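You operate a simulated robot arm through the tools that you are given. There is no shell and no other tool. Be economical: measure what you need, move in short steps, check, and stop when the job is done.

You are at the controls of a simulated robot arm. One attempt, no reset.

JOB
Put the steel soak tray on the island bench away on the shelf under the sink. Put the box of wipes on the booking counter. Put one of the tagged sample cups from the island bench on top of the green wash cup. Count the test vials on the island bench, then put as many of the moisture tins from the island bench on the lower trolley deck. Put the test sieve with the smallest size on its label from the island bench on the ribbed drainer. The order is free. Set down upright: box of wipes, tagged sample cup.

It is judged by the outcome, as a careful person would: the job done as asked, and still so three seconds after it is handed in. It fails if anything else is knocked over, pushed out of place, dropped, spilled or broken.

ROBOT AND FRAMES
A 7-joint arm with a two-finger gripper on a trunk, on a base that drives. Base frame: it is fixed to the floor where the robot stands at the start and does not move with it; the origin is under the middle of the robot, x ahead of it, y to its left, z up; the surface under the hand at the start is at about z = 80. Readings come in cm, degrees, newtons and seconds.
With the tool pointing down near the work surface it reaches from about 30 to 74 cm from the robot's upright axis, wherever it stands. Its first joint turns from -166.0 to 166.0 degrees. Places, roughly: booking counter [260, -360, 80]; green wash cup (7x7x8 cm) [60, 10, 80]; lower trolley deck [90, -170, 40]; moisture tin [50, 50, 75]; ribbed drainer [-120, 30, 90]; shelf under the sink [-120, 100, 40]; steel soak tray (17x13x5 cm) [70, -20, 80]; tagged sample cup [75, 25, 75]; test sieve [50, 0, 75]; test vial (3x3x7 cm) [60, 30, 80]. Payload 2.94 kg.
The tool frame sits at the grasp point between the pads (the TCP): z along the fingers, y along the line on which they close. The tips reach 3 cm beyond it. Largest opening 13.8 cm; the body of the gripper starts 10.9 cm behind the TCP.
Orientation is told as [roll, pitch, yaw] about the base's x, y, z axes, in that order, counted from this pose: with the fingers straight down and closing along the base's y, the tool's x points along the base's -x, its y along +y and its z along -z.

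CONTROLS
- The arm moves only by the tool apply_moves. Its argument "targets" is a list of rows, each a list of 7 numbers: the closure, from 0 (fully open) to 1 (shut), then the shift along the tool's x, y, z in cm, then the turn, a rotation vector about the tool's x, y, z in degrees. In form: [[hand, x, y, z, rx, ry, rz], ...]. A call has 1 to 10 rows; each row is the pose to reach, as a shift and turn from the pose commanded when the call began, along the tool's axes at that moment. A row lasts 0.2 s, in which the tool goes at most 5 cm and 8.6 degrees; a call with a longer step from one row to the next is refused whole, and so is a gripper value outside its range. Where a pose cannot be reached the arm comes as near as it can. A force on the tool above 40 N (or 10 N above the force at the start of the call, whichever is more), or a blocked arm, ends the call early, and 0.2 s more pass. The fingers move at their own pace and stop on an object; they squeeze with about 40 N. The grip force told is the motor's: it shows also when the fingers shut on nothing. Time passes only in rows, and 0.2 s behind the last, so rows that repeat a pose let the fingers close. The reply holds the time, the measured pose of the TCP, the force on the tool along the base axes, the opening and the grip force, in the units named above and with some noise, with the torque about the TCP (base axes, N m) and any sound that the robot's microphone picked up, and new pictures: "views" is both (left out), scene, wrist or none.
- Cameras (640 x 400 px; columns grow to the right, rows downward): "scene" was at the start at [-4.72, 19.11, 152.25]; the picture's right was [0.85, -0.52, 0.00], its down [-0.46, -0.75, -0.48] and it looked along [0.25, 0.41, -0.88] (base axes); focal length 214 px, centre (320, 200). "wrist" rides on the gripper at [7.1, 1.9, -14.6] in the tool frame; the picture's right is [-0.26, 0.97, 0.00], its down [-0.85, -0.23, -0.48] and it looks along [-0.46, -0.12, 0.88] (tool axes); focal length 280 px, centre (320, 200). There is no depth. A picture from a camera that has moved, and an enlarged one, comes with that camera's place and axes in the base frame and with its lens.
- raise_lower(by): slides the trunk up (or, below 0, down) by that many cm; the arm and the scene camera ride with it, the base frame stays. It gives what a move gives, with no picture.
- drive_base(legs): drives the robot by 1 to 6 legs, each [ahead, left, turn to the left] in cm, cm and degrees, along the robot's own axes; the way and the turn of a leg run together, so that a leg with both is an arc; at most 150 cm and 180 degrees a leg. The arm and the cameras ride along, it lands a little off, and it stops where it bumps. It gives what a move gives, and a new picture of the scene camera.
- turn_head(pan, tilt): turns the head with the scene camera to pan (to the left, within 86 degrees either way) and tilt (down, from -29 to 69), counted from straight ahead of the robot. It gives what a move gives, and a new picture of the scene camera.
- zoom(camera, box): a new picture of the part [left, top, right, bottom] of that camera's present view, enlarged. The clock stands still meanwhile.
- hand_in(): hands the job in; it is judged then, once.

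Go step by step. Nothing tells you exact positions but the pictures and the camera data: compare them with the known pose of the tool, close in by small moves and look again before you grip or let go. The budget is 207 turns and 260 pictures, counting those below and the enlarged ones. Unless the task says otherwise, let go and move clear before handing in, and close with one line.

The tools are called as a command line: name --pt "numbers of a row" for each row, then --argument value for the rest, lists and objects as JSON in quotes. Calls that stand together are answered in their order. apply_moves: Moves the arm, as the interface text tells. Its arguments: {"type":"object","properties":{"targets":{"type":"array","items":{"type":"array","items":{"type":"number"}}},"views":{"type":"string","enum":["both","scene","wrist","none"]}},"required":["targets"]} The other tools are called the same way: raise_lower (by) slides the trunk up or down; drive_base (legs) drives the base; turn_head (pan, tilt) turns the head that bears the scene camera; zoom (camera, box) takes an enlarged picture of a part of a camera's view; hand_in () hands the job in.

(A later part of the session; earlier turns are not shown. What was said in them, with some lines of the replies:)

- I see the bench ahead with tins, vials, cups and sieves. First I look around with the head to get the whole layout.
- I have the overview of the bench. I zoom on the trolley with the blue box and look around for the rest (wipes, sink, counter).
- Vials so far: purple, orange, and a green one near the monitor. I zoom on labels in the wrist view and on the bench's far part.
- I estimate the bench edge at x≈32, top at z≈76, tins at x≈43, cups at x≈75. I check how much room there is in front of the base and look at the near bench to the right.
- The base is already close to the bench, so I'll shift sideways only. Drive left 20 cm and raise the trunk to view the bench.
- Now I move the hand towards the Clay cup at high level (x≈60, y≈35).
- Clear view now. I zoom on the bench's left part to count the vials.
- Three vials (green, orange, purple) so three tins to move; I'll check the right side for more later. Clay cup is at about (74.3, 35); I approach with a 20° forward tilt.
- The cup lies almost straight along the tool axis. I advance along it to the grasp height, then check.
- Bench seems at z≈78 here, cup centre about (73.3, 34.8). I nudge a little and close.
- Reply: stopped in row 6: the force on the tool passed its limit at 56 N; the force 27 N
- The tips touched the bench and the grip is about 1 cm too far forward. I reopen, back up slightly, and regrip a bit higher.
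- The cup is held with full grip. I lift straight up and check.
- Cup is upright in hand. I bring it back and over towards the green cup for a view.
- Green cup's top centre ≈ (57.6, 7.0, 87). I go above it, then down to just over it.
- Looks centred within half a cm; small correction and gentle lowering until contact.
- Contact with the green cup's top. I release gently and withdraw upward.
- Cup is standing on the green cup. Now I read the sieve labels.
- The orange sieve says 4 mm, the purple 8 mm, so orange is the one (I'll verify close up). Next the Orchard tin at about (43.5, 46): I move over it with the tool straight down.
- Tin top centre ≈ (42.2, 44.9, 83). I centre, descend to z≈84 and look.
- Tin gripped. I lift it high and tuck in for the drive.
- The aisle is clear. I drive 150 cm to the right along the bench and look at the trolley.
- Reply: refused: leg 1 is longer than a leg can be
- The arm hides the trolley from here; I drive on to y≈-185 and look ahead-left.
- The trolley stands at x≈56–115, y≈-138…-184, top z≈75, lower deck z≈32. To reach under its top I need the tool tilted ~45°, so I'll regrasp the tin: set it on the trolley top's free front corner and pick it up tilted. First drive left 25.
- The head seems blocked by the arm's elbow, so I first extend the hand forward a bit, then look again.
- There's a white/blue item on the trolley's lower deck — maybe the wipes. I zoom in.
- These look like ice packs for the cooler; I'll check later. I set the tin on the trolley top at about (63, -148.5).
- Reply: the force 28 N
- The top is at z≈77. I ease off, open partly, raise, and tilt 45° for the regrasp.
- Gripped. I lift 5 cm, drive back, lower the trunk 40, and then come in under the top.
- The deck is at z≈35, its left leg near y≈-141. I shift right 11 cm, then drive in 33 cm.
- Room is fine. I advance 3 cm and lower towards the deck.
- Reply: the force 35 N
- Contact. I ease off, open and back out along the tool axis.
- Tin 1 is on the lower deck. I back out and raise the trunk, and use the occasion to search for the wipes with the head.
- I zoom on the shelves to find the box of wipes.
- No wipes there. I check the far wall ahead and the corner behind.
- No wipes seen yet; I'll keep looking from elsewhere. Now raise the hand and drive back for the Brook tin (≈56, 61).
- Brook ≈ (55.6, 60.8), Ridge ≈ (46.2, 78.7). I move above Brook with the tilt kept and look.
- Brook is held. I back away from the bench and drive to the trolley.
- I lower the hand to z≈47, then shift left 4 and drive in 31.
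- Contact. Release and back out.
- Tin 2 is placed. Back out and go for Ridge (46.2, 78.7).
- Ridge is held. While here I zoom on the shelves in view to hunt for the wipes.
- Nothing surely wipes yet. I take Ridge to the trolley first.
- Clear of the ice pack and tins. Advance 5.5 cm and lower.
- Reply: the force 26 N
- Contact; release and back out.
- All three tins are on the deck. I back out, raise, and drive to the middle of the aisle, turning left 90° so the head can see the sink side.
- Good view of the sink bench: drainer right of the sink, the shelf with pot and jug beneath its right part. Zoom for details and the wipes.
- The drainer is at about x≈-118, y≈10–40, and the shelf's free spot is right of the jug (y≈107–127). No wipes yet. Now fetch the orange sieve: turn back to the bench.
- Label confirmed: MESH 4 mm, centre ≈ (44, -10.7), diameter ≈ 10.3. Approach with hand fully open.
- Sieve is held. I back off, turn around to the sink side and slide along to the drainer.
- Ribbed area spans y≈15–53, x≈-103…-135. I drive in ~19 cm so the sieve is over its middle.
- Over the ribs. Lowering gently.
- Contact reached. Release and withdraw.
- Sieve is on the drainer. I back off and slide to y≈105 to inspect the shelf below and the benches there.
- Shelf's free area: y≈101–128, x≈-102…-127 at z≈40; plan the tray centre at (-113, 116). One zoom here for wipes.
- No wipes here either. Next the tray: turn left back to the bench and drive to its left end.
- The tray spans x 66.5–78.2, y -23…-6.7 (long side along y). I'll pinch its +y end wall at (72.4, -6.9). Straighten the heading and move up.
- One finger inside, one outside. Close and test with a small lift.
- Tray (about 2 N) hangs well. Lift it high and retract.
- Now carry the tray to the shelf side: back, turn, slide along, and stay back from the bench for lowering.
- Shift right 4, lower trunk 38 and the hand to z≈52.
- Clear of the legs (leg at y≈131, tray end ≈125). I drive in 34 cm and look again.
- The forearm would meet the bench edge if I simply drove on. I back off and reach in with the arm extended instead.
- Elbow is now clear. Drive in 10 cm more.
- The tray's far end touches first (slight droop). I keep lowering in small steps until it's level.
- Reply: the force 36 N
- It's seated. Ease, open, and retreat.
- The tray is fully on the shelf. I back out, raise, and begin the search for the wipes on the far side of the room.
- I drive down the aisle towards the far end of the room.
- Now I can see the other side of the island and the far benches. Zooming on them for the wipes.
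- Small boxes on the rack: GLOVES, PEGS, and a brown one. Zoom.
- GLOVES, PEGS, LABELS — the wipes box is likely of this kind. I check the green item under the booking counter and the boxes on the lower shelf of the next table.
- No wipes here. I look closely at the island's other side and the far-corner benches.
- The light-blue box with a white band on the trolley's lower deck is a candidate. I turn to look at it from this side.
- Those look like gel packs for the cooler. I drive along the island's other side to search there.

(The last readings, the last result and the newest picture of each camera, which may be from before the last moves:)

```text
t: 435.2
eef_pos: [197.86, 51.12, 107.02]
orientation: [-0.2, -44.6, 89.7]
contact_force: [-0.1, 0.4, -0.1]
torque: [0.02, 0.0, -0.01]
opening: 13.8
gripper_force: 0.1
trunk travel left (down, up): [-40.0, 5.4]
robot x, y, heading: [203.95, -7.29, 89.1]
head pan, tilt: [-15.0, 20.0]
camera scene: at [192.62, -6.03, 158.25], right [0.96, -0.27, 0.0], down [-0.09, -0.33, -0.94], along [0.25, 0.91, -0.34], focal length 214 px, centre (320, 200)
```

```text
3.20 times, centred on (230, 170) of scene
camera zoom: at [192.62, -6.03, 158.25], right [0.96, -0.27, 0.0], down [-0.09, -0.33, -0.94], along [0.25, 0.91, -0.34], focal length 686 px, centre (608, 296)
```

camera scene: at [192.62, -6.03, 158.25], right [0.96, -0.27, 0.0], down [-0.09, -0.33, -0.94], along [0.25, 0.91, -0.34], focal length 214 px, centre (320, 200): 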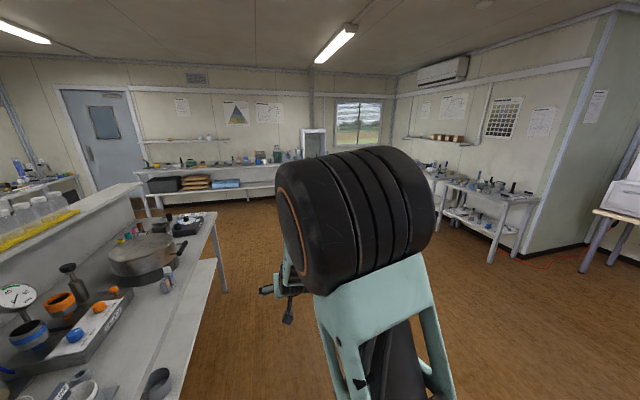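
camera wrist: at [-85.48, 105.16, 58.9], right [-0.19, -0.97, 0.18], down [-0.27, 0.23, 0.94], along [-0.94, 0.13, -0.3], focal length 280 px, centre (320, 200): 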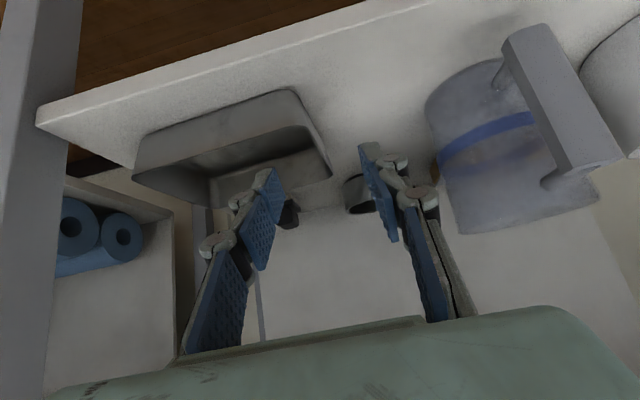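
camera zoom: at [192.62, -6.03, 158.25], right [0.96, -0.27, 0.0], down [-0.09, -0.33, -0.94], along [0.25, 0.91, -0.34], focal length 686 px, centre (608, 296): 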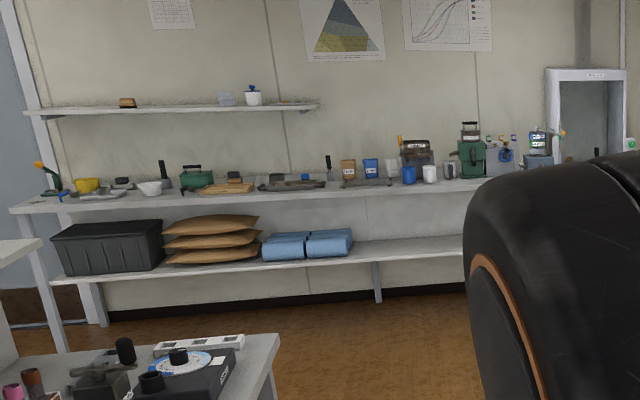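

Brown and blue labelled boxes stand on that bench; zoom closely.

zoom --camera "scene" --box '[205, 155, 285, 195]'

```text
8.00 times, centred on (245, 175) of scene
camera zoom: at [192.62, -6.03, 158.25], right [0.96, -0.27, 0.0], down [-0.09, -0.33, -0.94], along [0.25, 0.91, -0.34], focal length 1716 px, centre (920, 400)
```

zoom: 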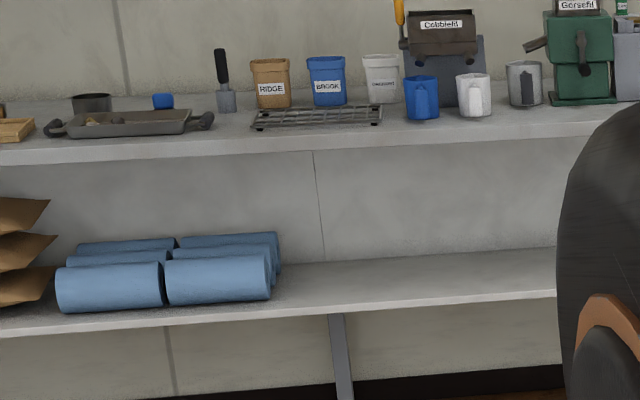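

Not wipes (sample cups). I'll return to the other end to inspect the table behind the clear box and the remaining spots.

drive_base --legs '[[-150, 0, 0], [-105, 0, 0], [0, 0, 90], [100, 0, 0]]'

turn_head --pan 60 --tilt 25

```text
t: 456.4
eef_pos: [34.88, -260.31, 106.99]
orientation: [-0.2, -44.6, 177.4]
contact_force: [0.0, 0.0, 0.0]
torque: [-0.01, -0.04, 0.01]
opening: 13.79
gripper_force: 0.1
trunk travel left (down, up): [-40.0, 5.4]
robot x, y, heading: [93.07, -257.02, 177.2]
head pan, tilt: [-15.0, 20.0]
camera scene: at [91.74, -267.73, 158.25], right [0.31, 0.95, 0.0], down [0.33, -0.1, -0.94], along [-0.89, 0.29, -0.34], focal length 214 px, centre (320, 200)
```

scene: 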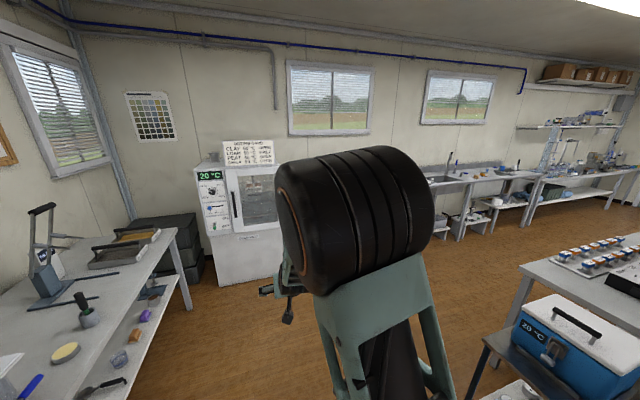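

```text
t: 457.9
eef_pos: [34.86, -260.46, 107.1]
orientation: [-0.1, -44.5, 177.3]
contact_force: [-0.3, 0.2, 0.6]
torque: [-0.03, 0.01, 0.01]
opening: 13.79
gripper_force: 0.0
trunk travel left (down, up): [-40.0, 5.4]
robot x, y, heading: [93.13, -256.85, 177.3]
head pan, tilt: [60.0, 25.0]
camera scene: at [95.63, -278.32, 157.44], right [-0.84, 0.54, 0.0], down [0.23, 0.36, -0.91], along [-0.49, -0.76, -0.42], focal length 214 px, centre (320, 200)
```

scene: 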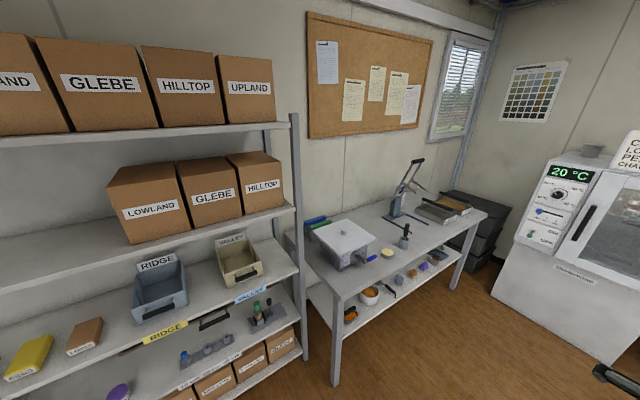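

zoom --camera "scene" --box '[290, 200, 390, 280]'

zoom --camera "scene" --box '[430, 180, 530, 280]'

zoom --camera "scene" --box '[110, 290, 310, 400]'

```text
5.00 times, centred on (340, 240) of scene
camera zoom: at [95.63, -278.32, 157.44], right [-0.84, 0.54, 0.0], down [0.23, 0.36, -0.91], along [-0.49, -0.76, -0.42], focal length 1072 px, centre (220, 0)
```

zoom: 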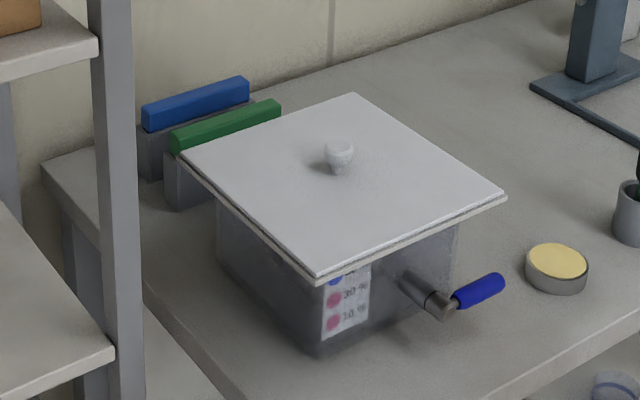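

```text
4.00 times, centred on (480, 230) of scene
camera zoom: at [95.63, -278.32, 157.44], right [-0.84, 0.54, 0.0], down [0.23, 0.36, -0.91], along [-0.49, -0.76, -0.42], focal length 858 px, centre (-320, 80)
```

zoom: 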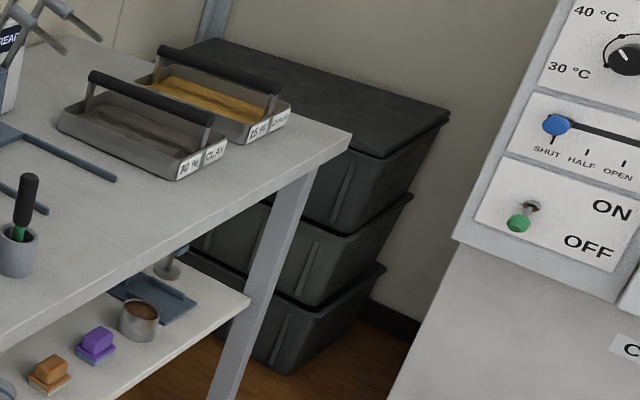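

```text
3.20 times, centred on (210, 345) of scene
camera zoom: at [95.63, -278.32, 157.44], right [-0.84, 0.54, 0.0], down [0.23, 0.36, -0.91], along [-0.49, -0.76, -0.42], focal length 686 px, centre (672, -264)
```

zoom: 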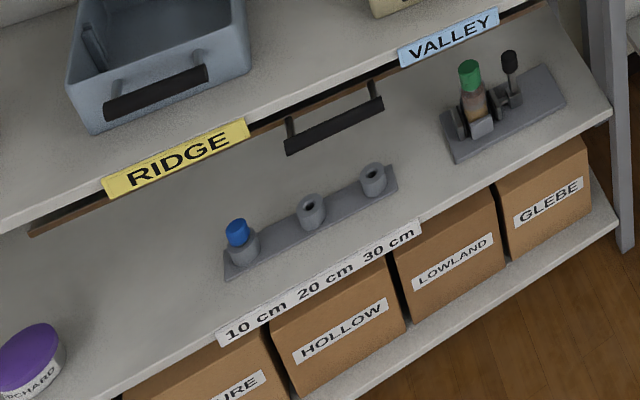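

Nothing here. Next I check the island's lower-shelf boxes from the front aisle.

drive_base --legs '[[105, -70, 0], [0, 0, -90], [100, 0, 0]]'

turn_head --pan -50 --tilt 30

```text
t: 473.1
eef_pos: [-6.21, -23.13, 107.11]
orientation: [-0.2, -44.6, 87.6]
contact_force: [-0.2, 0.1, -0.3]
torque: [0.03, 0.06, 0.0]
opening: 13.79
gripper_force: 0.0
trunk travel left (down, up): [-40.0, 5.4]
robot x, y, heading: [-2.24, -81.5, 87.4]
head pan, tilt: [60.0, 25.0]
camera scene: at [-24.11, -83.85, 157.44], right [0.54, 0.84, 0.0], down [0.36, -0.23, -0.91], along [-0.76, 0.49, -0.42], focal length 214 px, centre (320, 200)
```

scene: 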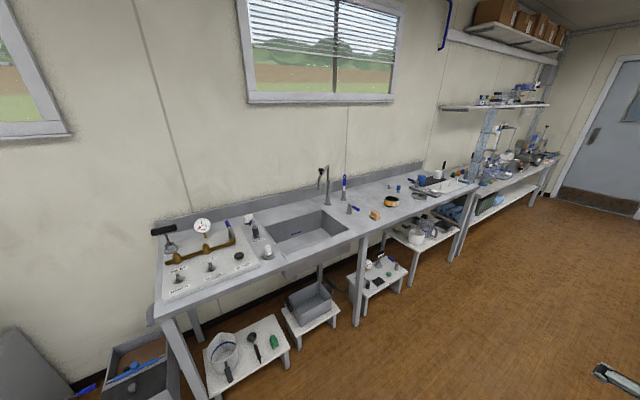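

```text
t: 475.0
eef_pos: [-6.26, -23.12, 107.04]
orientation: [-0.2, -44.7, 87.6]
contact_force: [0.0, -0.5, 0.0]
torque: [0.02, 0.01, 0.02]
opening: 13.8
gripper_force: 0.1
trunk travel left (down, up): [-40.0, 5.4]
robot x, y, heading: [-2.67, -81.65, 87.6]
head pan, tilt: [-50.0, 30.0]
camera scene: at [-9.16, -83.32, 156.64], right [0.61, -0.79, 0.0], down [-0.4, -0.3, -0.87], along [0.69, 0.53, -0.5], focal length 214 px, centre (320, 200)
```

scene: 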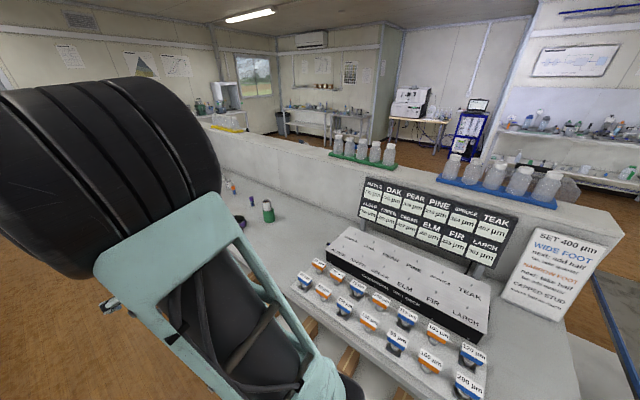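

drive_base --legs '[[0, 38, 0], [0, 0, -87.5]]'

turn_head --pan 40 --tilt 45

zoom --camera "scene" --box '[140, 150, 420, 350]'

```text
t: 482.7
eef_pos: [17.42, -74.29, 106.99]
orientation: [-0.2, -44.6, -0.6]
contact_force: [0.5, -0.1, -0.4]
torque: [-0.01, -0.02, 0.01]
opening: 13.81
gripper_force: 0.0
trunk travel left (down, up): [-40.0, 5.4]
robot x, y, heading: [-41.0, -79.57, -0.8]
head pan, tilt: [-50.0, 30.0]
camera scene: at [-43.0, -73.08, 156.64], right [-0.77, -0.63, 0.0], down [-0.32, 0.39, -0.87], along [0.55, -0.67, -0.5], focal length 214 px, centre (320, 200)
```

scene: 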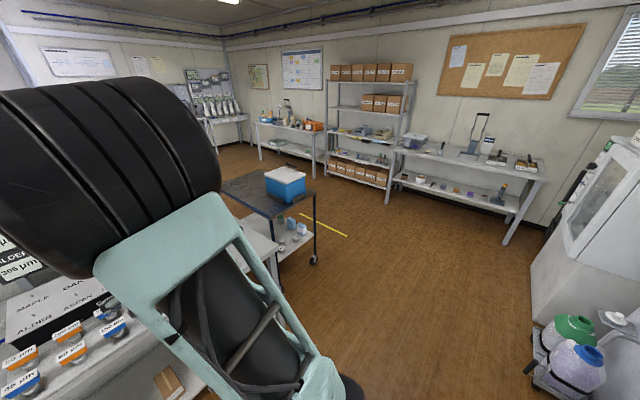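

```text
t: 484.3
eef_pos: [17.4, -74.2, 107.09]
orientation: [-0.2, -44.5, -0.7]
contact_force: [0.3, -1.1, 0.8]
torque: [-0.01, -0.01, -0.03]
opening: 13.8
gripper_force: 0.0
trunk travel left (down, up): [-40.0, 5.4]
robot x, y, heading: [-40.76, -79.86, -0.9]
head pan, tilt: [40.0, 45.0]
camera scene: at [-42.42, -60.93, 154.38], right [0.63, -0.78, 0.0], down [-0.55, -0.45, -0.71], along [0.55, 0.45, -0.71], focal length 214 px, centre (320, 200)
```

scene: 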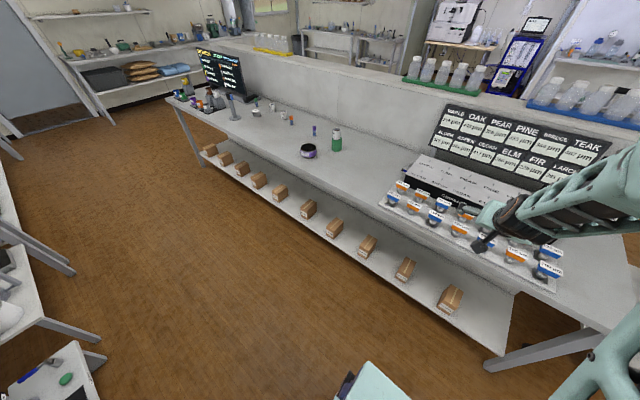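

```text
2.00 times, centred on (280, 250) of scene
camera zoom: at [-42.42, -60.93, 154.38], right [0.63, -0.78, 0.0], down [-0.55, -0.45, -0.71], along [0.55, 0.45, -0.71], focal length 429 px, centre (400, 100)
```

zoom: 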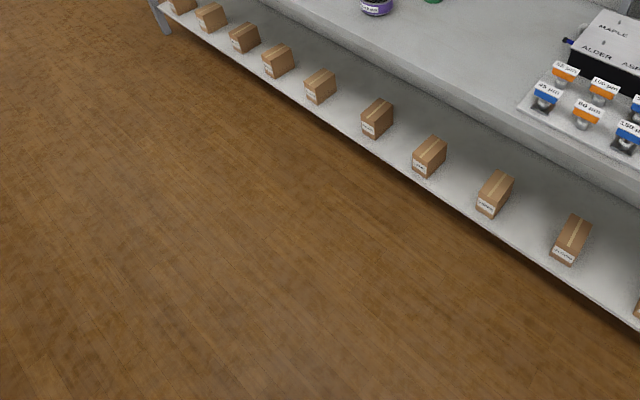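

The island's lower shelf holds a row of small labelled cartons — surely one is WIPES. Zoom on the labels.

zoom --camera "scene" --box '[310, 195, 390, 265]'

zoom --camera "scene" --box '[385, 240, 475, 325]'

zoom --camera "scene" --box '[245, 165, 325, 225]'

zoom --camera "scene" --box '[195, 135, 265, 190]'

```text
5.71 times, centred on (350, 230) of scene
camera zoom: at [-42.42, -60.93, 154.38], right [0.63, -0.78, 0.0], down [-0.55, -0.45, -0.71], along [0.55, 0.45, -0.71], focal length 1226 px, centre (149, 29)
```

zoom: 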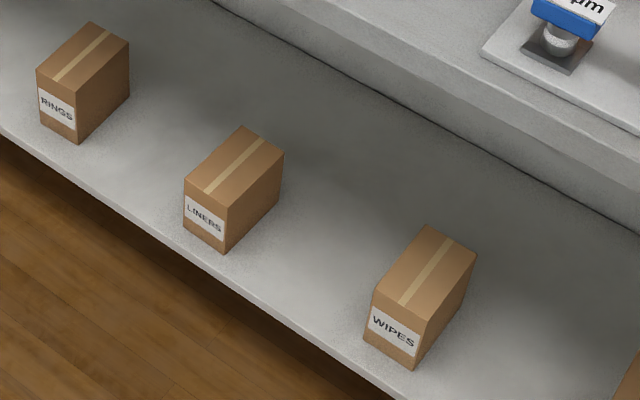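

```text
4.71 times, centred on (430, 282) of scene
camera zoom: at [-42.42, -60.93, 154.38], right [0.63, -0.78, 0.0], down [-0.55, -0.45, -0.71], along [0.55, 0.45, -0.71], focal length 1009 px, centre (-198, -188)
```

zoom: 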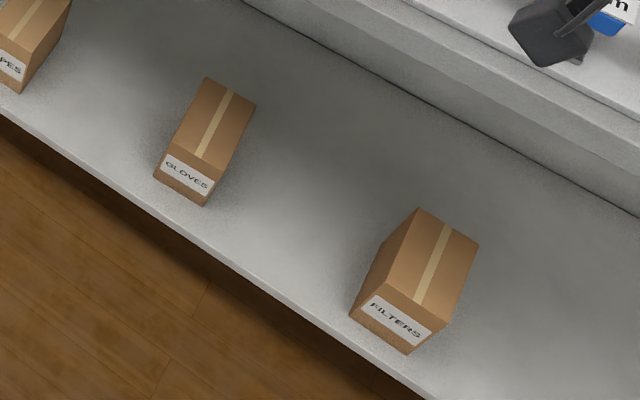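

```text
6.67 times, centred on (285, 195) of scene
camera zoom: at [-42.42, -60.93, 154.38], right [0.63, -0.78, 0.0], down [-0.55, -0.45, -0.71], along [0.55, 0.45, -0.71], focal length 1430 px, centre (553, 233)
```

zoom: 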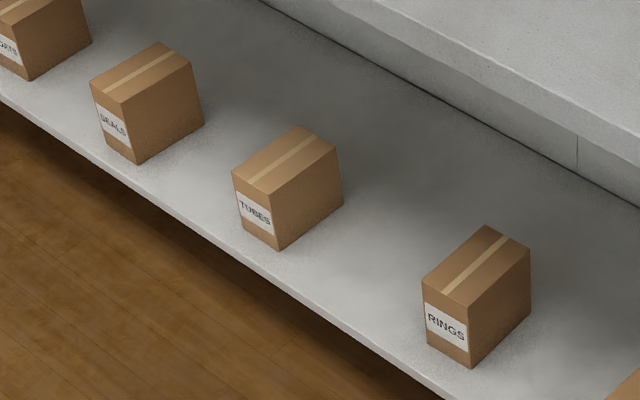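

```text
7.27 times, centred on (230, 162) of scene
camera zoom: at [-42.42, -60.93, 154.38], right [0.63, -0.78, 0.0], down [-0.55, -0.45, -0.71], along [0.55, 0.45, -0.71], focal length 1560 px, centre (974, 473)
```

zoom: 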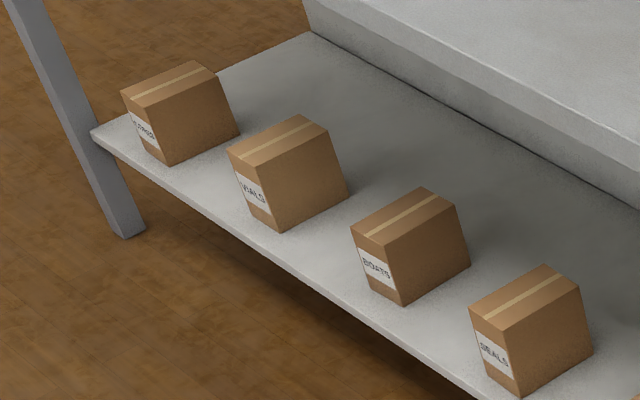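

Found it: WIPES carton on the island's lower shelf, around y≈-39. I line up with it and lower the trunk and hand in front of the shelf.

drive_base --legs '[[0, 36, 0.8]]'

raise_lower --by -40

apply_moves --pt "0 3.4 0 3.4 0 0 0" --pt "0 6.8 0 6.8 0 0 0" --pt "0 10.2 0 10.2 0 0 0" --pt "0 13.6 0 13.6 0 0 0" --pt "0 17 0 17 0 0 0" --pt "0 19 0 19 0 0 0" --views "wrist"

```text
t: 488.1
eef_pos: [17.61, -36.05, 107.05]
orientation: [-0.1, -44.6, 0.3]
contact_force: [-0.3, -0.1, 0.2]
torque: [0.0, -0.01, 0.0]
opening: 13.84
gripper_force: 0.1
trunk travel left (down, up): [-40.0, 5.4]
robot x, y, heading: [-40.49, -42.44, -0.0]
head pan, tilt: [40.0, 45.0]
camera scene: at [-42.46, -23.65, 154.38], right [0.64, -0.77, 0.0], down [-0.54, -0.46, -0.71], along [0.54, 0.45, -0.71], focal length 214 px, centre (320, 200)
```

scene: 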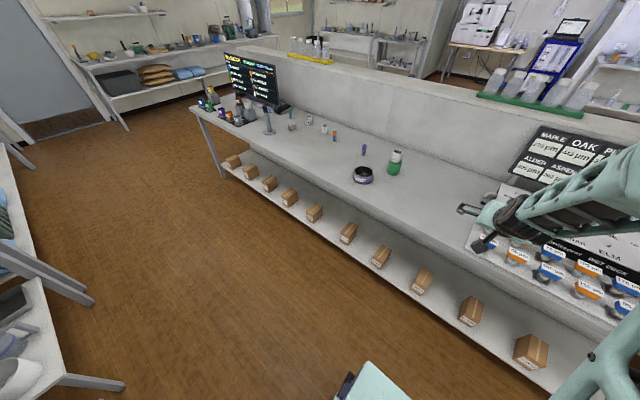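

```text
t: 492.0
eef_pos: [17.5, -36.01, 67.12]
orientation: [-0.3, -44.6, 0.2]
contact_force: [0.1, -0.6, 0.5]
torque: [0.04, -0.01, 0.02]
opening: 13.82
gripper_force: 0.0
trunk travel left (down, up): [0.0, 45.4]
robot x, y, heading: [-40.87, -42.71, -0.0]
head pan, tilt: [40.0, 45.0]
```

```text
t: 493.4
eef_pos: [17.39, -36.13, 39.83]
orientation: [-0.2, -44.7, 0.2]
contact_force: [0.7, 0.6, -0.7]
torque: [-0.04, 0.01, 0.03]
opening: 13.82
gripper_force: 0.0
trunk travel left (down, up): [0.0, 45.4]
robot x, y, heading: [-40.28, -42.38, 0.3]
head pan, tilt: [40.0, 45.0]
camera wrist: at [2.07, -34.27, 45.38], right [0.19, 0.97, 0.18], down [0.27, -0.23, 0.94], along [0.94, -0.12, -0.3], focal length 280 px, centre (320, 200)
```

wrist: 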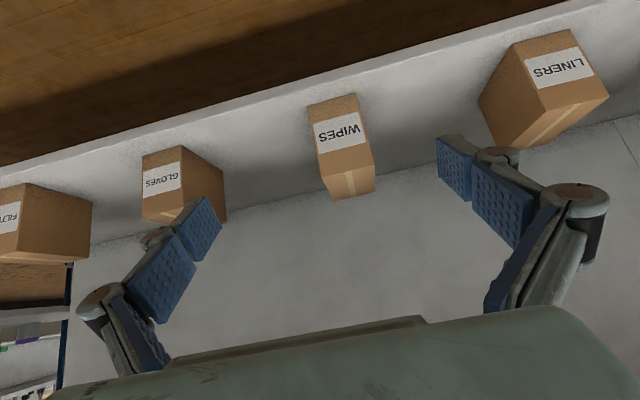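

The WIPES carton front is at x≈35, y≈-34.3, shelf z≈21, box about 6.6 wide, 8 high. I drive 15 ahead and shift 1.8 left, then descend around it.

drive_base --legs '[[15, 1.8, 0]]'

apply_moves --pt "0 1 0 1.6 0 0 0" --pt "0 2 0 3.2 0 0 0" --views "wrist"

```text
t: 494.8
eef_pos: [31.96, -34.47, 40.04]
orientation: [-0.2, -44.6, 0.2]
contact_force: [-0.3, 0.6, 0.4]
torque: [0.02, -0.01, -0.02]
opening: 13.79
gripper_force: 0.1
trunk travel left (down, up): [0.0, 45.4]
robot x, y, heading: [-25.88, -40.98, 0.0]
head pan, tilt: [40.0, 45.0]
camera scene: at [-27.77, -21.87, 114.38], right [0.64, -0.77, 0.0], down [-0.54, -0.45, -0.71], along [0.54, 0.45, -0.71], focal length 214 px, centre (320, 200)
```

scene: 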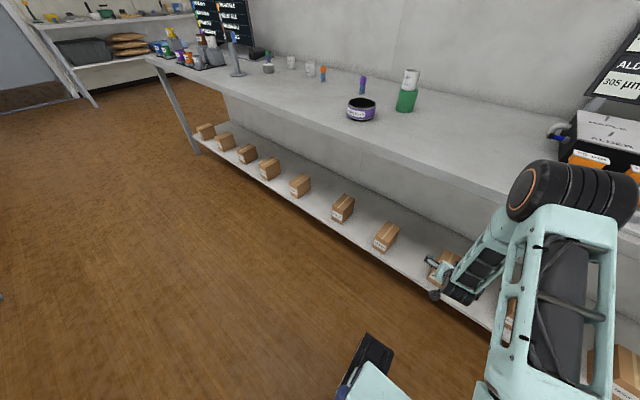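

```text
t: 495.4
eef_pos: [32.9, -34.64, 36.32]
orientation: [-0.3, -44.5, 0.1]
contact_force: [-0.3, 1.2, -0.2]
torque: [0.01, 0.01, 0.03]
opening: 13.8
gripper_force: 0.1
trunk travel left (down, up): [0.0, 45.4]
robot x, y, heading: [-25.81, -40.43, 0.2]
head pan, tilt: [40.0, 45.0]
camera wrist: at [17.58, -32.58, 41.69], right [0.19, 0.97, 0.18], down [0.27, -0.23, 0.94], along [0.94, -0.13, -0.3], focal length 280 px, centre (320, 200)
```

wrist: 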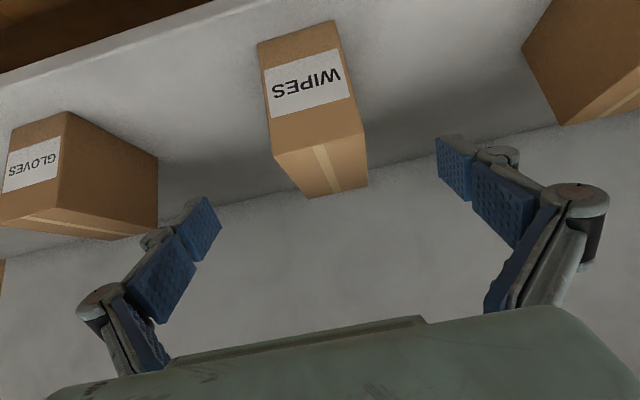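

Box: x 35–46.5, y centre -34.4, z 21.5–32. I move in to TCP (40, -34.4, 27.5).

apply_moves --pt "0 0.3 0.2 3.8 0 0 0" --pt "0 0.7 0.2 7.6 0 0 0" --pt "0 1.1 0.2 11.2 0 0 0" --views "wrist"

```text
t: 496.1
eef_pos: [39.91, -34.49, 27.54]
orientation: [-0.1, -44.6, 0.0]
contact_force: [0.7, 0.1, 0.2]
torque: [0.02, 0.06, 0.0]
opening: 13.77
gripper_force: 0.0
trunk travel left (down, up): [0.0, 45.4]
robot x, y, heading: [-25.69, -40.49, -0.0]
head pan, tilt: [40.0, 45.0]
camera wrist: at [24.57, -32.5, 32.97], right [0.19, 0.97, 0.18], down [0.27, -0.23, 0.94], along [0.94, -0.13, -0.3], focal length 280 px, centre (320, 200)
```

wrist: 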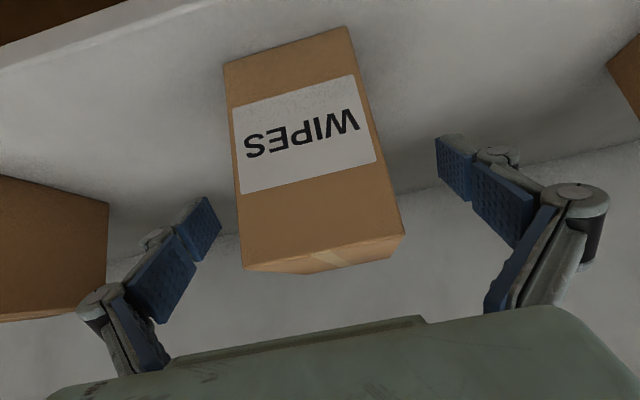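

Centred around the box. Close and lift slightly.

apply_moves --pt "0.4 0 0 0 0 0 0" --pt "0.8 0 0 0 0 0 0" --pt "1 0 0 0 0 0 0" --pt "1 0 0 0 0 0 0" --pt "1 0 0 0 0 0 0" --pt "1 -1 0 -1 0 0 0" --pt "1 -2 0 -2 0 0 0" --views "wrist"

```text
t: 497.8
eef_pos: [39.9, -34.35, 30.22]
orientation: [-0.3, -44.6, 0.2]
contact_force: [0.1, 1.0, -1.4]
torque: [0.0, 0.02, 0.03]
opening: 7.13
gripper_force: 39.6
trunk travel left (down, up): [0.0, 45.4]
robot x, y, heading: [-25.98, -40.53, -0.2]
head pan, tilt: [40.0, 45.0]
camera wrist: at [24.58, -32.39, 35.74], right [0.19, 0.97, 0.18], down [0.27, -0.23, 0.94], along [0.94, -0.13, -0.31], focal length 280 px, centre (320, 200)
```

wrist: 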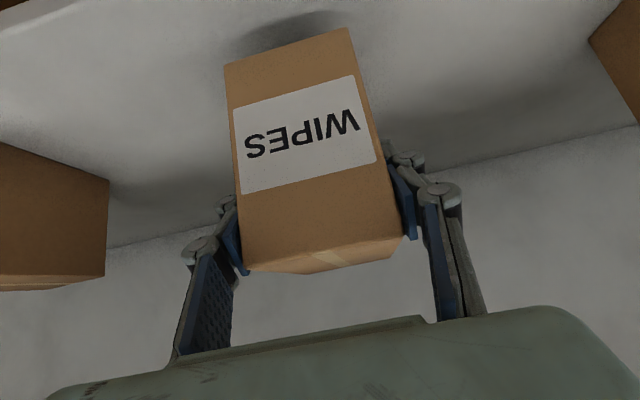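

Wipes held (7.1 cm). I back out of the shelf, raise trunk and arm.

drive_base --legs '[[-22, 0, 0]]'

raise_lower --by 40

apply_moves --pt "1 -3.4 0 -3.4 0 0 0" --pt "1 -6.8 0 -6.8 0 0 0" --pt "1 -10.2 0 -10.2 0 0 0" --pt "1 -13.6 0 -13.6 0 0 0" --pt "1 -17 0 -17 0 0 0" --pt "1 -20.4 0 -20.4 0 0 0" --pt "1 -23.5 0 -23.5 0 0 0" --views "none"

drive_base --legs '[[0, -149, 0], [0, -55, 0], [149, 0, 0], [110, 0, 0], [0, 0, -90]]'

turn_head --pan 10 --tilt 40

```text
t: 499.4
eef_pos: [17.7, -34.34, 30.34]
orientation: [-0.2, -44.7, 0.2]
contact_force: [0.1, -0.8, -0.7]
torque: [-0.01, 0.05, 0.01]
opening: 7.11
gripper_force: 40.2
trunk travel left (down, up): [0.0, 45.4]
robot x, y, heading: [-48.36, -40.23, 0.4]
head pan, tilt: [40.0, 45.0]
camera scene: at [-49.99, -21.87, 114.38], right [0.64, -0.77, 0.0], down [-0.54, -0.45, -0.71], along [0.54, 0.45, -0.71], focal length 214 px, centre (320, 200)
```

scene: 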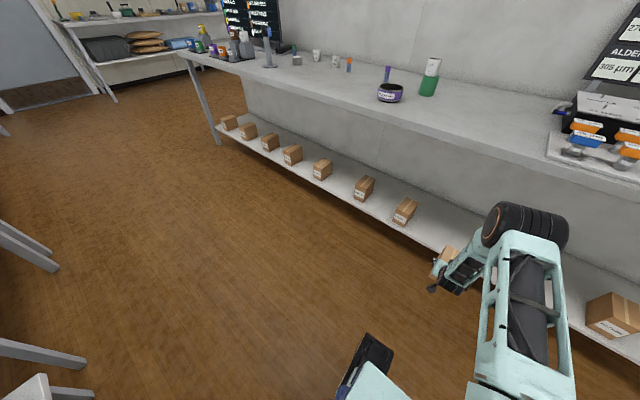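

```text
t: 503.3
eef_pos: [17.66, -34.35, 70.37]
orientation: [-0.3, -44.6, 0.3]
contact_force: [-0.6, -0.4, -1.7]
torque: [-0.03, 0.03, -0.03]
opening: 7.13
gripper_force: 39.8
trunk travel left (down, up): [-40.0, 5.4]
robot x, y, heading: [-47.93, -40.58, -0.1]
head pan, tilt: [40.0, 45.0]
```

```text
t: 504.9
eef_pos: [17.88, -34.12, 103.38]
orientation: [-0.2, -44.6, 0.2]
contact_force: [-0.3, 0.9, -0.8]
torque: [-0.01, 0.04, 0.05]
opening: 7.1
gripper_force: 39.8
trunk travel left (down, up): [-40.0, 5.4]
robot x, y, heading: [-48.03, -40.47, -0.2]
head pan, tilt: [40.0, 45.0]
```

```text
t: 538.9
eef_pos: [212.33, -317.6, 103.56]
orientation: [-0.3, -44.6, -91.8]
contact_force: [0.5, 0.3, -1.4]
torque: [0.05, 0.03, 0.03]
opening: 7.11
gripper_force: 40.3
trunk travel left (down, up): [-40.0, 5.4]
robot x, y, heading: [207.95, -250.9, -91.9]
head pan, tilt: [40.0, 45.0]
camera scene: at [226.71, -250.1, 154.38], right [-0.79, -0.62, 0.0], down [-0.44, 0.56, -0.71], along [0.44, -0.56, -0.71], focal length 214 px, centre (320, 200)
```

scene: 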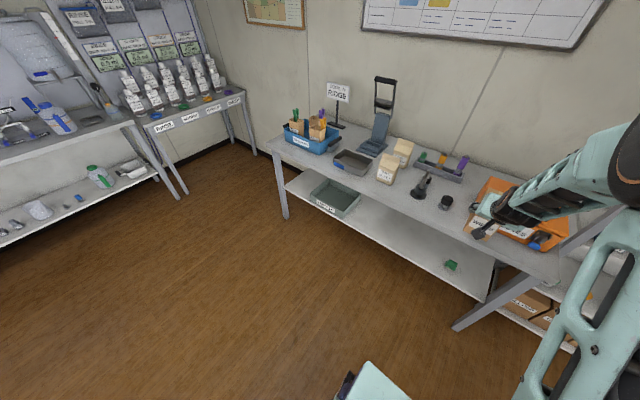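

```text
t: 539.9
eef_pos: [212.34, -317.52, 103.56]
orientation: [-0.2, -44.5, -91.8]
contact_force: [0.7, 0.4, -1.7]
torque: [0.07, 0.01, -0.01]
opening: 7.1
gripper_force: 40.1
trunk travel left (down, up): [-40.0, 5.4]
robot x, y, heading: [208.24, -251.29, -91.7]
head pan, tilt: [10.0, 40.0]
camera scene: at [222.9, -252.1, 155.11], right [-0.99, -0.14, 0.0], down [-0.09, 0.64, -0.77], along [0.11, -0.76, -0.64], focal length 214 px, centre (320, 200)
```

scene: 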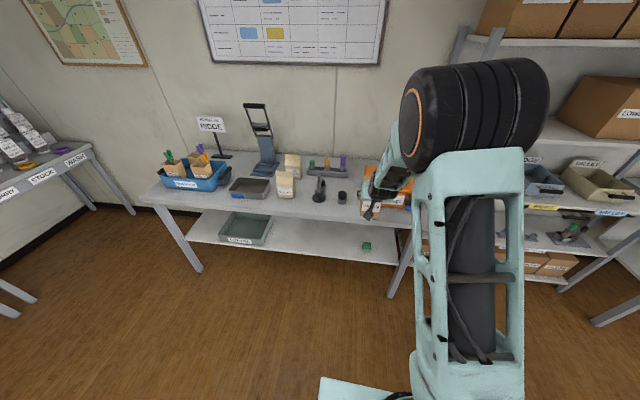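

The counter is fairly full. I zoom to find the best free spot.

zoom --camera "scene" --box '[140, 120, 430, 240]'

zoom --camera "wrist" --box '[0, 0, 640, 400]'

```text
2.21 times, centred on (285, 180) of scene
camera zoom: at [222.9, -252.1, 155.11], right [-0.99, -0.14, 0.0], down [-0.09, 0.64, -0.77], along [0.11, -0.76, -0.64], focal length 473 px, centre (397, 244)
```

zoom: 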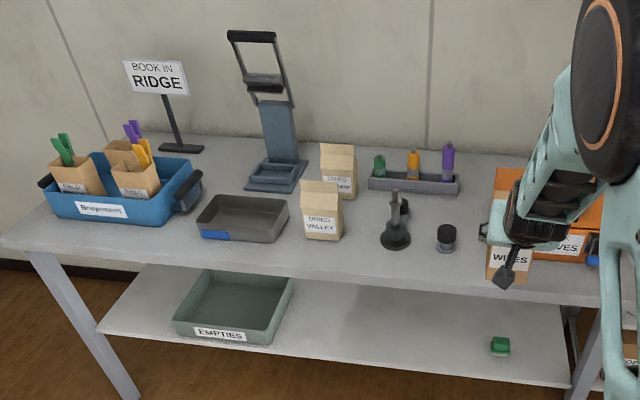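

```text
1.00 times, centred on (320, 200) of wrist (not enlarged: the box is as wide or as high as the picture)
camera zoom: at [214.71, -302.28, 108.94], right [0.96, -0.22, 0.18], down [-0.24, -0.26, 0.94], along [-0.16, -0.94, -0.3], focal length 280 px, centre (320, 200)
```

zoom: 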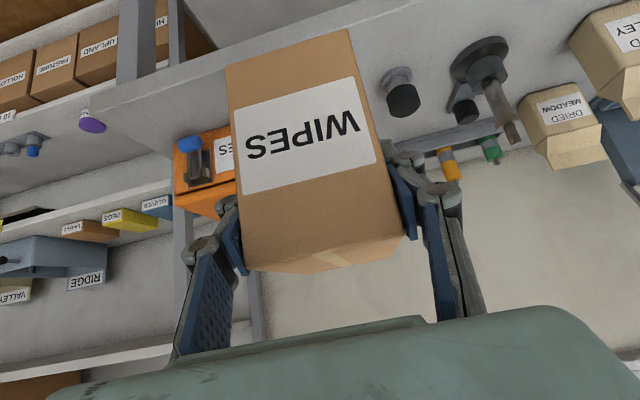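

There's a ~10 cm gap between the stamp (x≈236) and the front bag (x≈255), with a ~11 cm free front strip. I'll set the box at x≈245, front edge y≈-329. Align first.

drive_base --legs '[[0, 30.7, 1.8]]'

turn_head --pan 5 --tilt 45

zoom --camera "wrist" --box '[0, 0, 640, 400]'

```text
t: 543.2
eef_pos: [245.08, -318.1, 103.52]
orientation: [-0.1, -44.6, -90.2]
contact_force: [0.0, 0.6, -1.7]
torque: [0.07, -0.02, 0.02]
opening: 7.11
gripper_force: 39.8
trunk travel left (down, up): [-40.0, 5.4]
robot x, y, heading: [238.82, -251.87, -90.4]
head pan, tilt: [10.0, 40.0]
camera scene: at [253.92, -252.32, 155.11], right [-0.99, -0.17, 0.0], down [-0.11, 0.63, -0.77], along [0.13, -0.76, -0.64], focal length 214 px, centre (320, 200)
```

scene: 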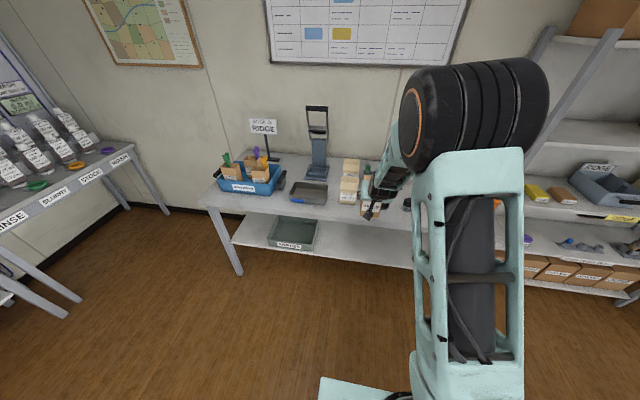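

```text
t: 543.8
eef_pos: [245.15, -318.06, 103.49]
orientation: [-0.2, -44.5, -90.2]
contact_force: [-0.6, 0.7, -1.5]
torque: [0.07, 0.02, 0.0]
opening: 7.1
gripper_force: 40.2
trunk travel left (down, up): [-40.0, 5.4]
robot x, y, heading: [238.92, -251.81, -90.8]
head pan, tilt: [5.0, 45.0]
camera scene: at [253.15, -252.04, 154.38], right [-1.0, -0.08, 0.0], down [-0.06, 0.7, -0.71], along [0.06, -0.7, -0.71], focal length 214 px, centre (320, 200)
```

scene: 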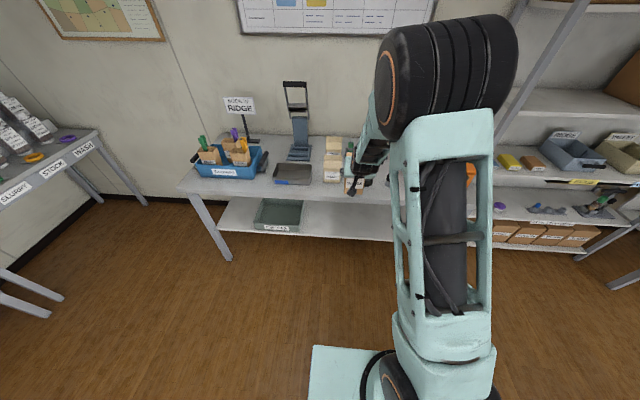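

```text
1.00 times, centred on (320, 200) of wrist (not enlarged: the box is as wide or as high as the picture)
camera zoom: at [247.14, -302.7, 108.93], right [0.96, -0.19, 0.18], down [-0.23, -0.27, 0.94], along [-0.13, -0.94, -0.3], focal length 280 px, centre (320, 200)
```

zoom: 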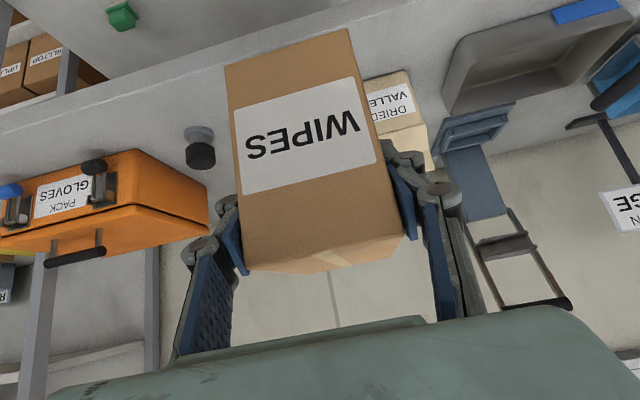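

Positions confirmed. Drive 16.4 ahead, then look before lowering.

drive_base --legs '[[16.4, 0, 0.3]]'

apply_moves --pt "1 1.2 0 1.2 0 0 0" --pt "1 2.4 0 2.4 0 0 0" --views "wrist"

zoom --camera "scene" --box '[230, 110, 450, 250]'

```text
t: 545.3
eef_pos: [245.45, -334.4, 103.42]
orientation: [-0.1, -44.5, -89.8]
contact_force: [-0.3, 0.2, -1.0]
torque: [0.07, -0.01, -0.01]
opening: 7.12
gripper_force: 40.1
trunk travel left (down, up): [-40.0, 5.4]
robot x, y, heading: [239.16, -268.23, -90.1]
head pan, tilt: [5.0, 45.0]
camera scene: at [253.08, -268.43, 154.38], right [-1.0, -0.09, 0.0], down [-0.06, 0.7, -0.71], along [0.06, -0.7, -0.71], focal length 214 px, centre (320, 200)
```

scene: 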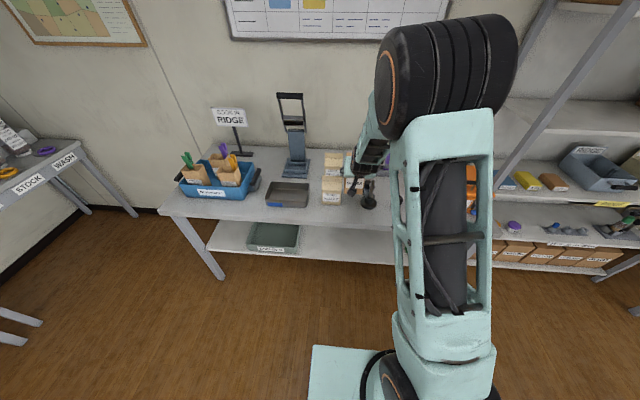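

```text
t: 545.9
eef_pos: [245.46, -334.34, 100.08]
orientation: [-0.3, -44.5, -89.8]
contact_force: [-0.5, 0.7, -2.5]
torque: [0.06, 0.03, 0.01]
opening: 7.12
gripper_force: 39.7
trunk travel left (down, up): [-40.0, 5.4]
robot x, y, heading: [239.07, -268.32, -90.1]
head pan, tilt: [5.0, 45.0]
camera wrist: at [247.39, -319.01, 105.54], right [0.97, -0.19, 0.18], down [-0.23, -0.27, 0.93], along [-0.13, -0.94, -0.31], focal length 280 px, centre (320, 200)
```

wrist: 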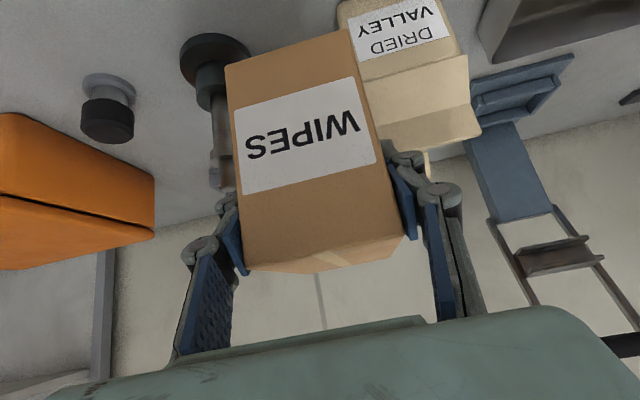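

```text
2.86 times, centred on (340, 180) of scene
camera zoom: at [253.09, -268.39, 154.38], right [-1.0, -0.09, 0.0], down [-0.06, 0.7, -0.71], along [0.06, -0.7, -0.71], focal length 613 px, centre (263, 257)
```

zoom: 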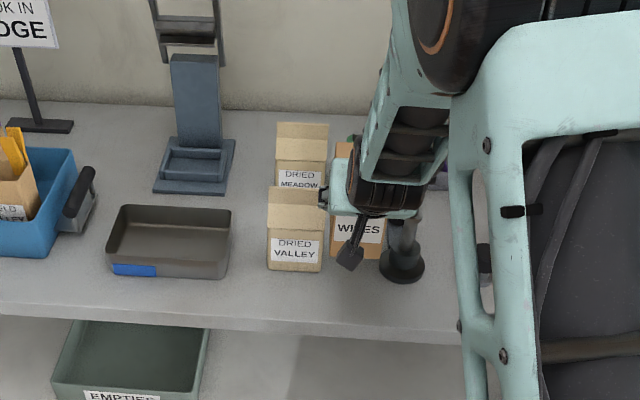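

The gap is x 239.5–249.3; I correct x by -1.0 and y by +0.7, then lower to just above the table.

apply_moves --pt "1 0.5 -1.0 -0.5 0 0 0" --pt "1 3.3 -1.0 2.3 0 0 0" --pt "1 6 -1.0 5 0 0 0" --pt "1 8.2 -1.0 7.2 0 0 0" --views "wrist"

zoom --camera "scene" --box '[270, 150, 430, 250]'

```text
t: 546.9
eef_pos: [244.4, -333.61, 89.1]
orientation: [-0.2, -44.6, -89.9]
contact_force: [0.1, 0.1, -1.8]
torque: [0.05, 0.01, -0.01]
opening: 7.1
gripper_force: 39.7
trunk travel left (down, up): [-40.0, 5.4]
robot x, y, heading: [239.16, -268.35, -90.2]
head pan, tilt: [5.0, 45.0]
camera wrist: at [246.34, -318.24, 94.59], right [0.97, -0.19, 0.18], down [-0.23, -0.27, 0.94], along [-0.13, -0.94, -0.3], focal length 280 px, centre (320, 200)
```

wrist: 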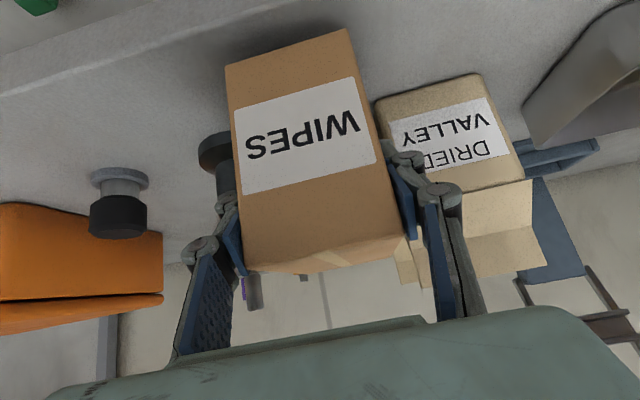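

```text
4.00 times, centred on (350, 200) of scene
camera zoom: at [253.08, -268.39, 154.39], right [-1.0, -0.09, 0.0], down [-0.06, 0.7, -0.71], along [0.06, -0.7, -0.71], focal length 858 px, centre (200, 200)
```

zoom: 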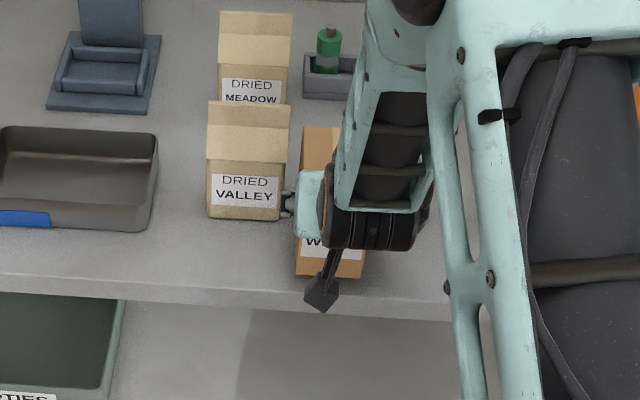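

Clear on both sides. Lower gently to contact.

apply_moves --pt "1 0.8 0 0.8 0 0 0" --pt "1 1.5 0 1.5 0 0 0" --pt "1 1.8 0 1.8 0 0 0" --views "none"

```text
t: 547.7
eef_pos: [244.44, -333.53, 87.43]
orientation: [-0.1, -45.6, -89.9]
contact_force: [0.4, 8.4, 35.3]
torque: [-0.01, -0.03, -0.04]
opening: 7.13
gripper_force: 40.1
trunk travel left (down, up): [-40.0, 5.4]
robot x, y, heading: [239.05, -268.15, -90.2]
head pan, tilt: [5.0, 45.0]
```

Contact. Ease, release with a small opening, and withdraw upward.

apply_moves --pt "1 -0.55 0 -0.55 0 0 0" --pt "0.75 -0.6 0 -0.6 0 0 0" --pt "0.5 -0.6 0 -0.6 0 0 0" --pt "0.4 -0.6 0 -0.6 0 0 0" --pt "0.4 -0.6 0 -0.6 0 0 0" --pt "0.4 -0.6 0 -3 0 0 0" --pt "0.38 -1.5 0 -7 0 0 0" --pt "0.38 -4 0 -11 0 0 0" --pt "0.38 -6 0 -14.5 0 0 0" --views "both"

```text
t: 549.7
eef_pos: [244.45, -327.28, 101.25]
orientation: [-0.2, -44.5, -89.8]
contact_force: [-1.0, 0.4, -0.3]
torque: [-0.02, 0.0, -0.03]
opening: 8.57
gripper_force: 0.0
trunk travel left (down, up): [-40.0, 5.4]
robot x, y, heading: [238.75, -268.34, -90.1]
head pan, tilt: [5.0, 45.0]
camera scene: at [253.07, -268.27, 154.38], right [-1.0, -0.09, 0.0], down [-0.06, 0.7, -0.71], along [0.06, -0.7, -0.71], focal length 214 px, centre (320, 200)
camera wrist: at [246.22, -312.04, 106.66], right [0.97, -0.19, 0.18], down [-0.23, -0.27, 0.94], along [-0.13, -0.94, -0.3], focal length 280 px, centre (320, 200)
```

scene: 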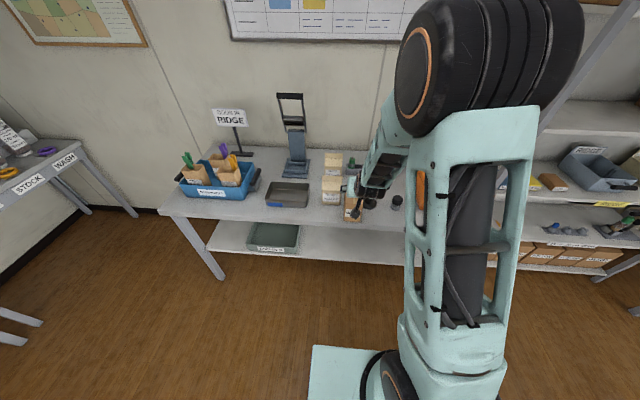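
wrist: 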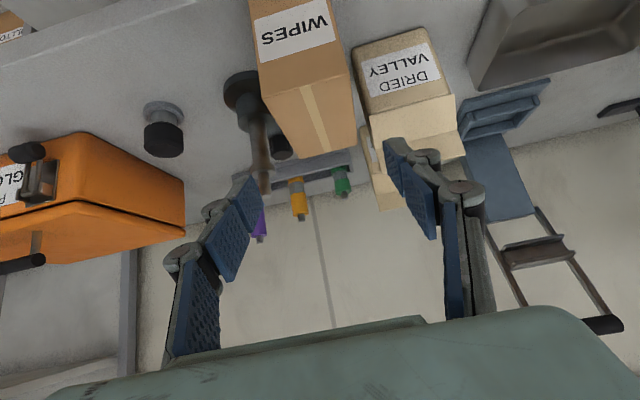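

The wipes box stands upright on the booking counter. I back the robot away for a last check.

drive_base --legs '[[-30, 0, 0]]'

zoom --camera "scene" --box '[200, 90, 440, 240]'

```text
t: 551.7
eef_pos: [244.29, -297.71, 101.28]
orientation: [-0.2, -44.6, -89.9]
contact_force: [0.1, 0.9, 0.1]
torque: [-0.01, 0.01, 0.0]
opening: 8.56
gripper_force: 0.0
trunk travel left (down, up): [-40.0, 5.4]
robot x, y, heading: [238.74, -238.55, -90.4]
head pan, tilt: [5.0, 45.0]
camera scene: at [253.11, -238.62, 154.38], right [-1.0, -0.09, 0.0], down [-0.06, 0.7, -0.71], along [0.06, -0.7, -0.71], focal length 214 px, centre (320, 200)
```

scene: 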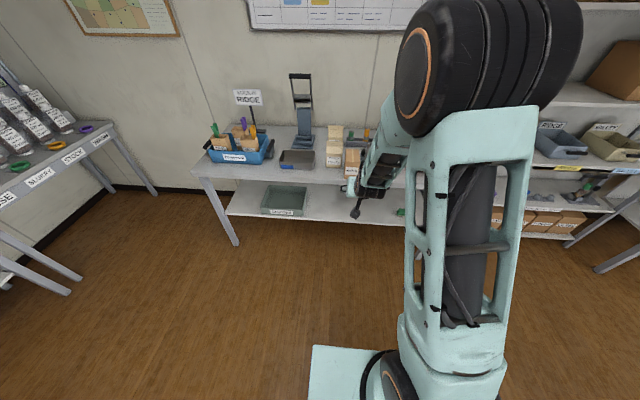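

```text
2.67 times, centred on (320, 165) of scene
camera zoom: at [253.11, -238.62, 154.38], right [-1.0, -0.09, 0.0], down [-0.06, 0.7, -0.71], along [0.06, -0.7, -0.71], focal length 572 px, centre (320, 293)
```

zoom: 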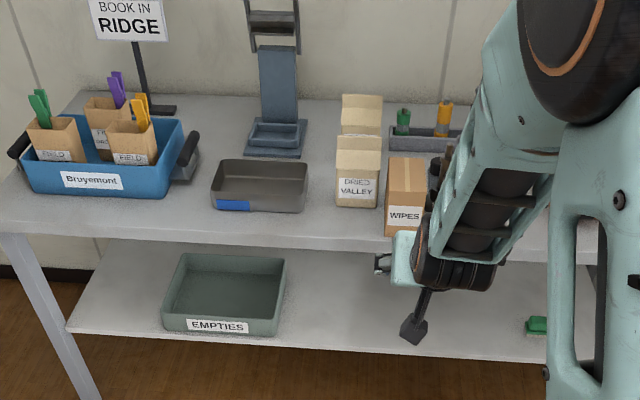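

Everything is in place: the tray, sieve, cup, three tins and the wipes are all where they were asked for. The hand is clear, so I hand in.

hand_in

```text
The job is handed in.
```

I've finished and handed in the job: the soak tray is on the shelf under the sink, and the wipes are upright on the booking counter. The Clay sample cup stands upright on the green wash cup. I counted three vials, so I put three tins (Orchard, Brook and Ridge) on the lower trolley deck, and the 4 mm sieve is on the ribbed drainer.
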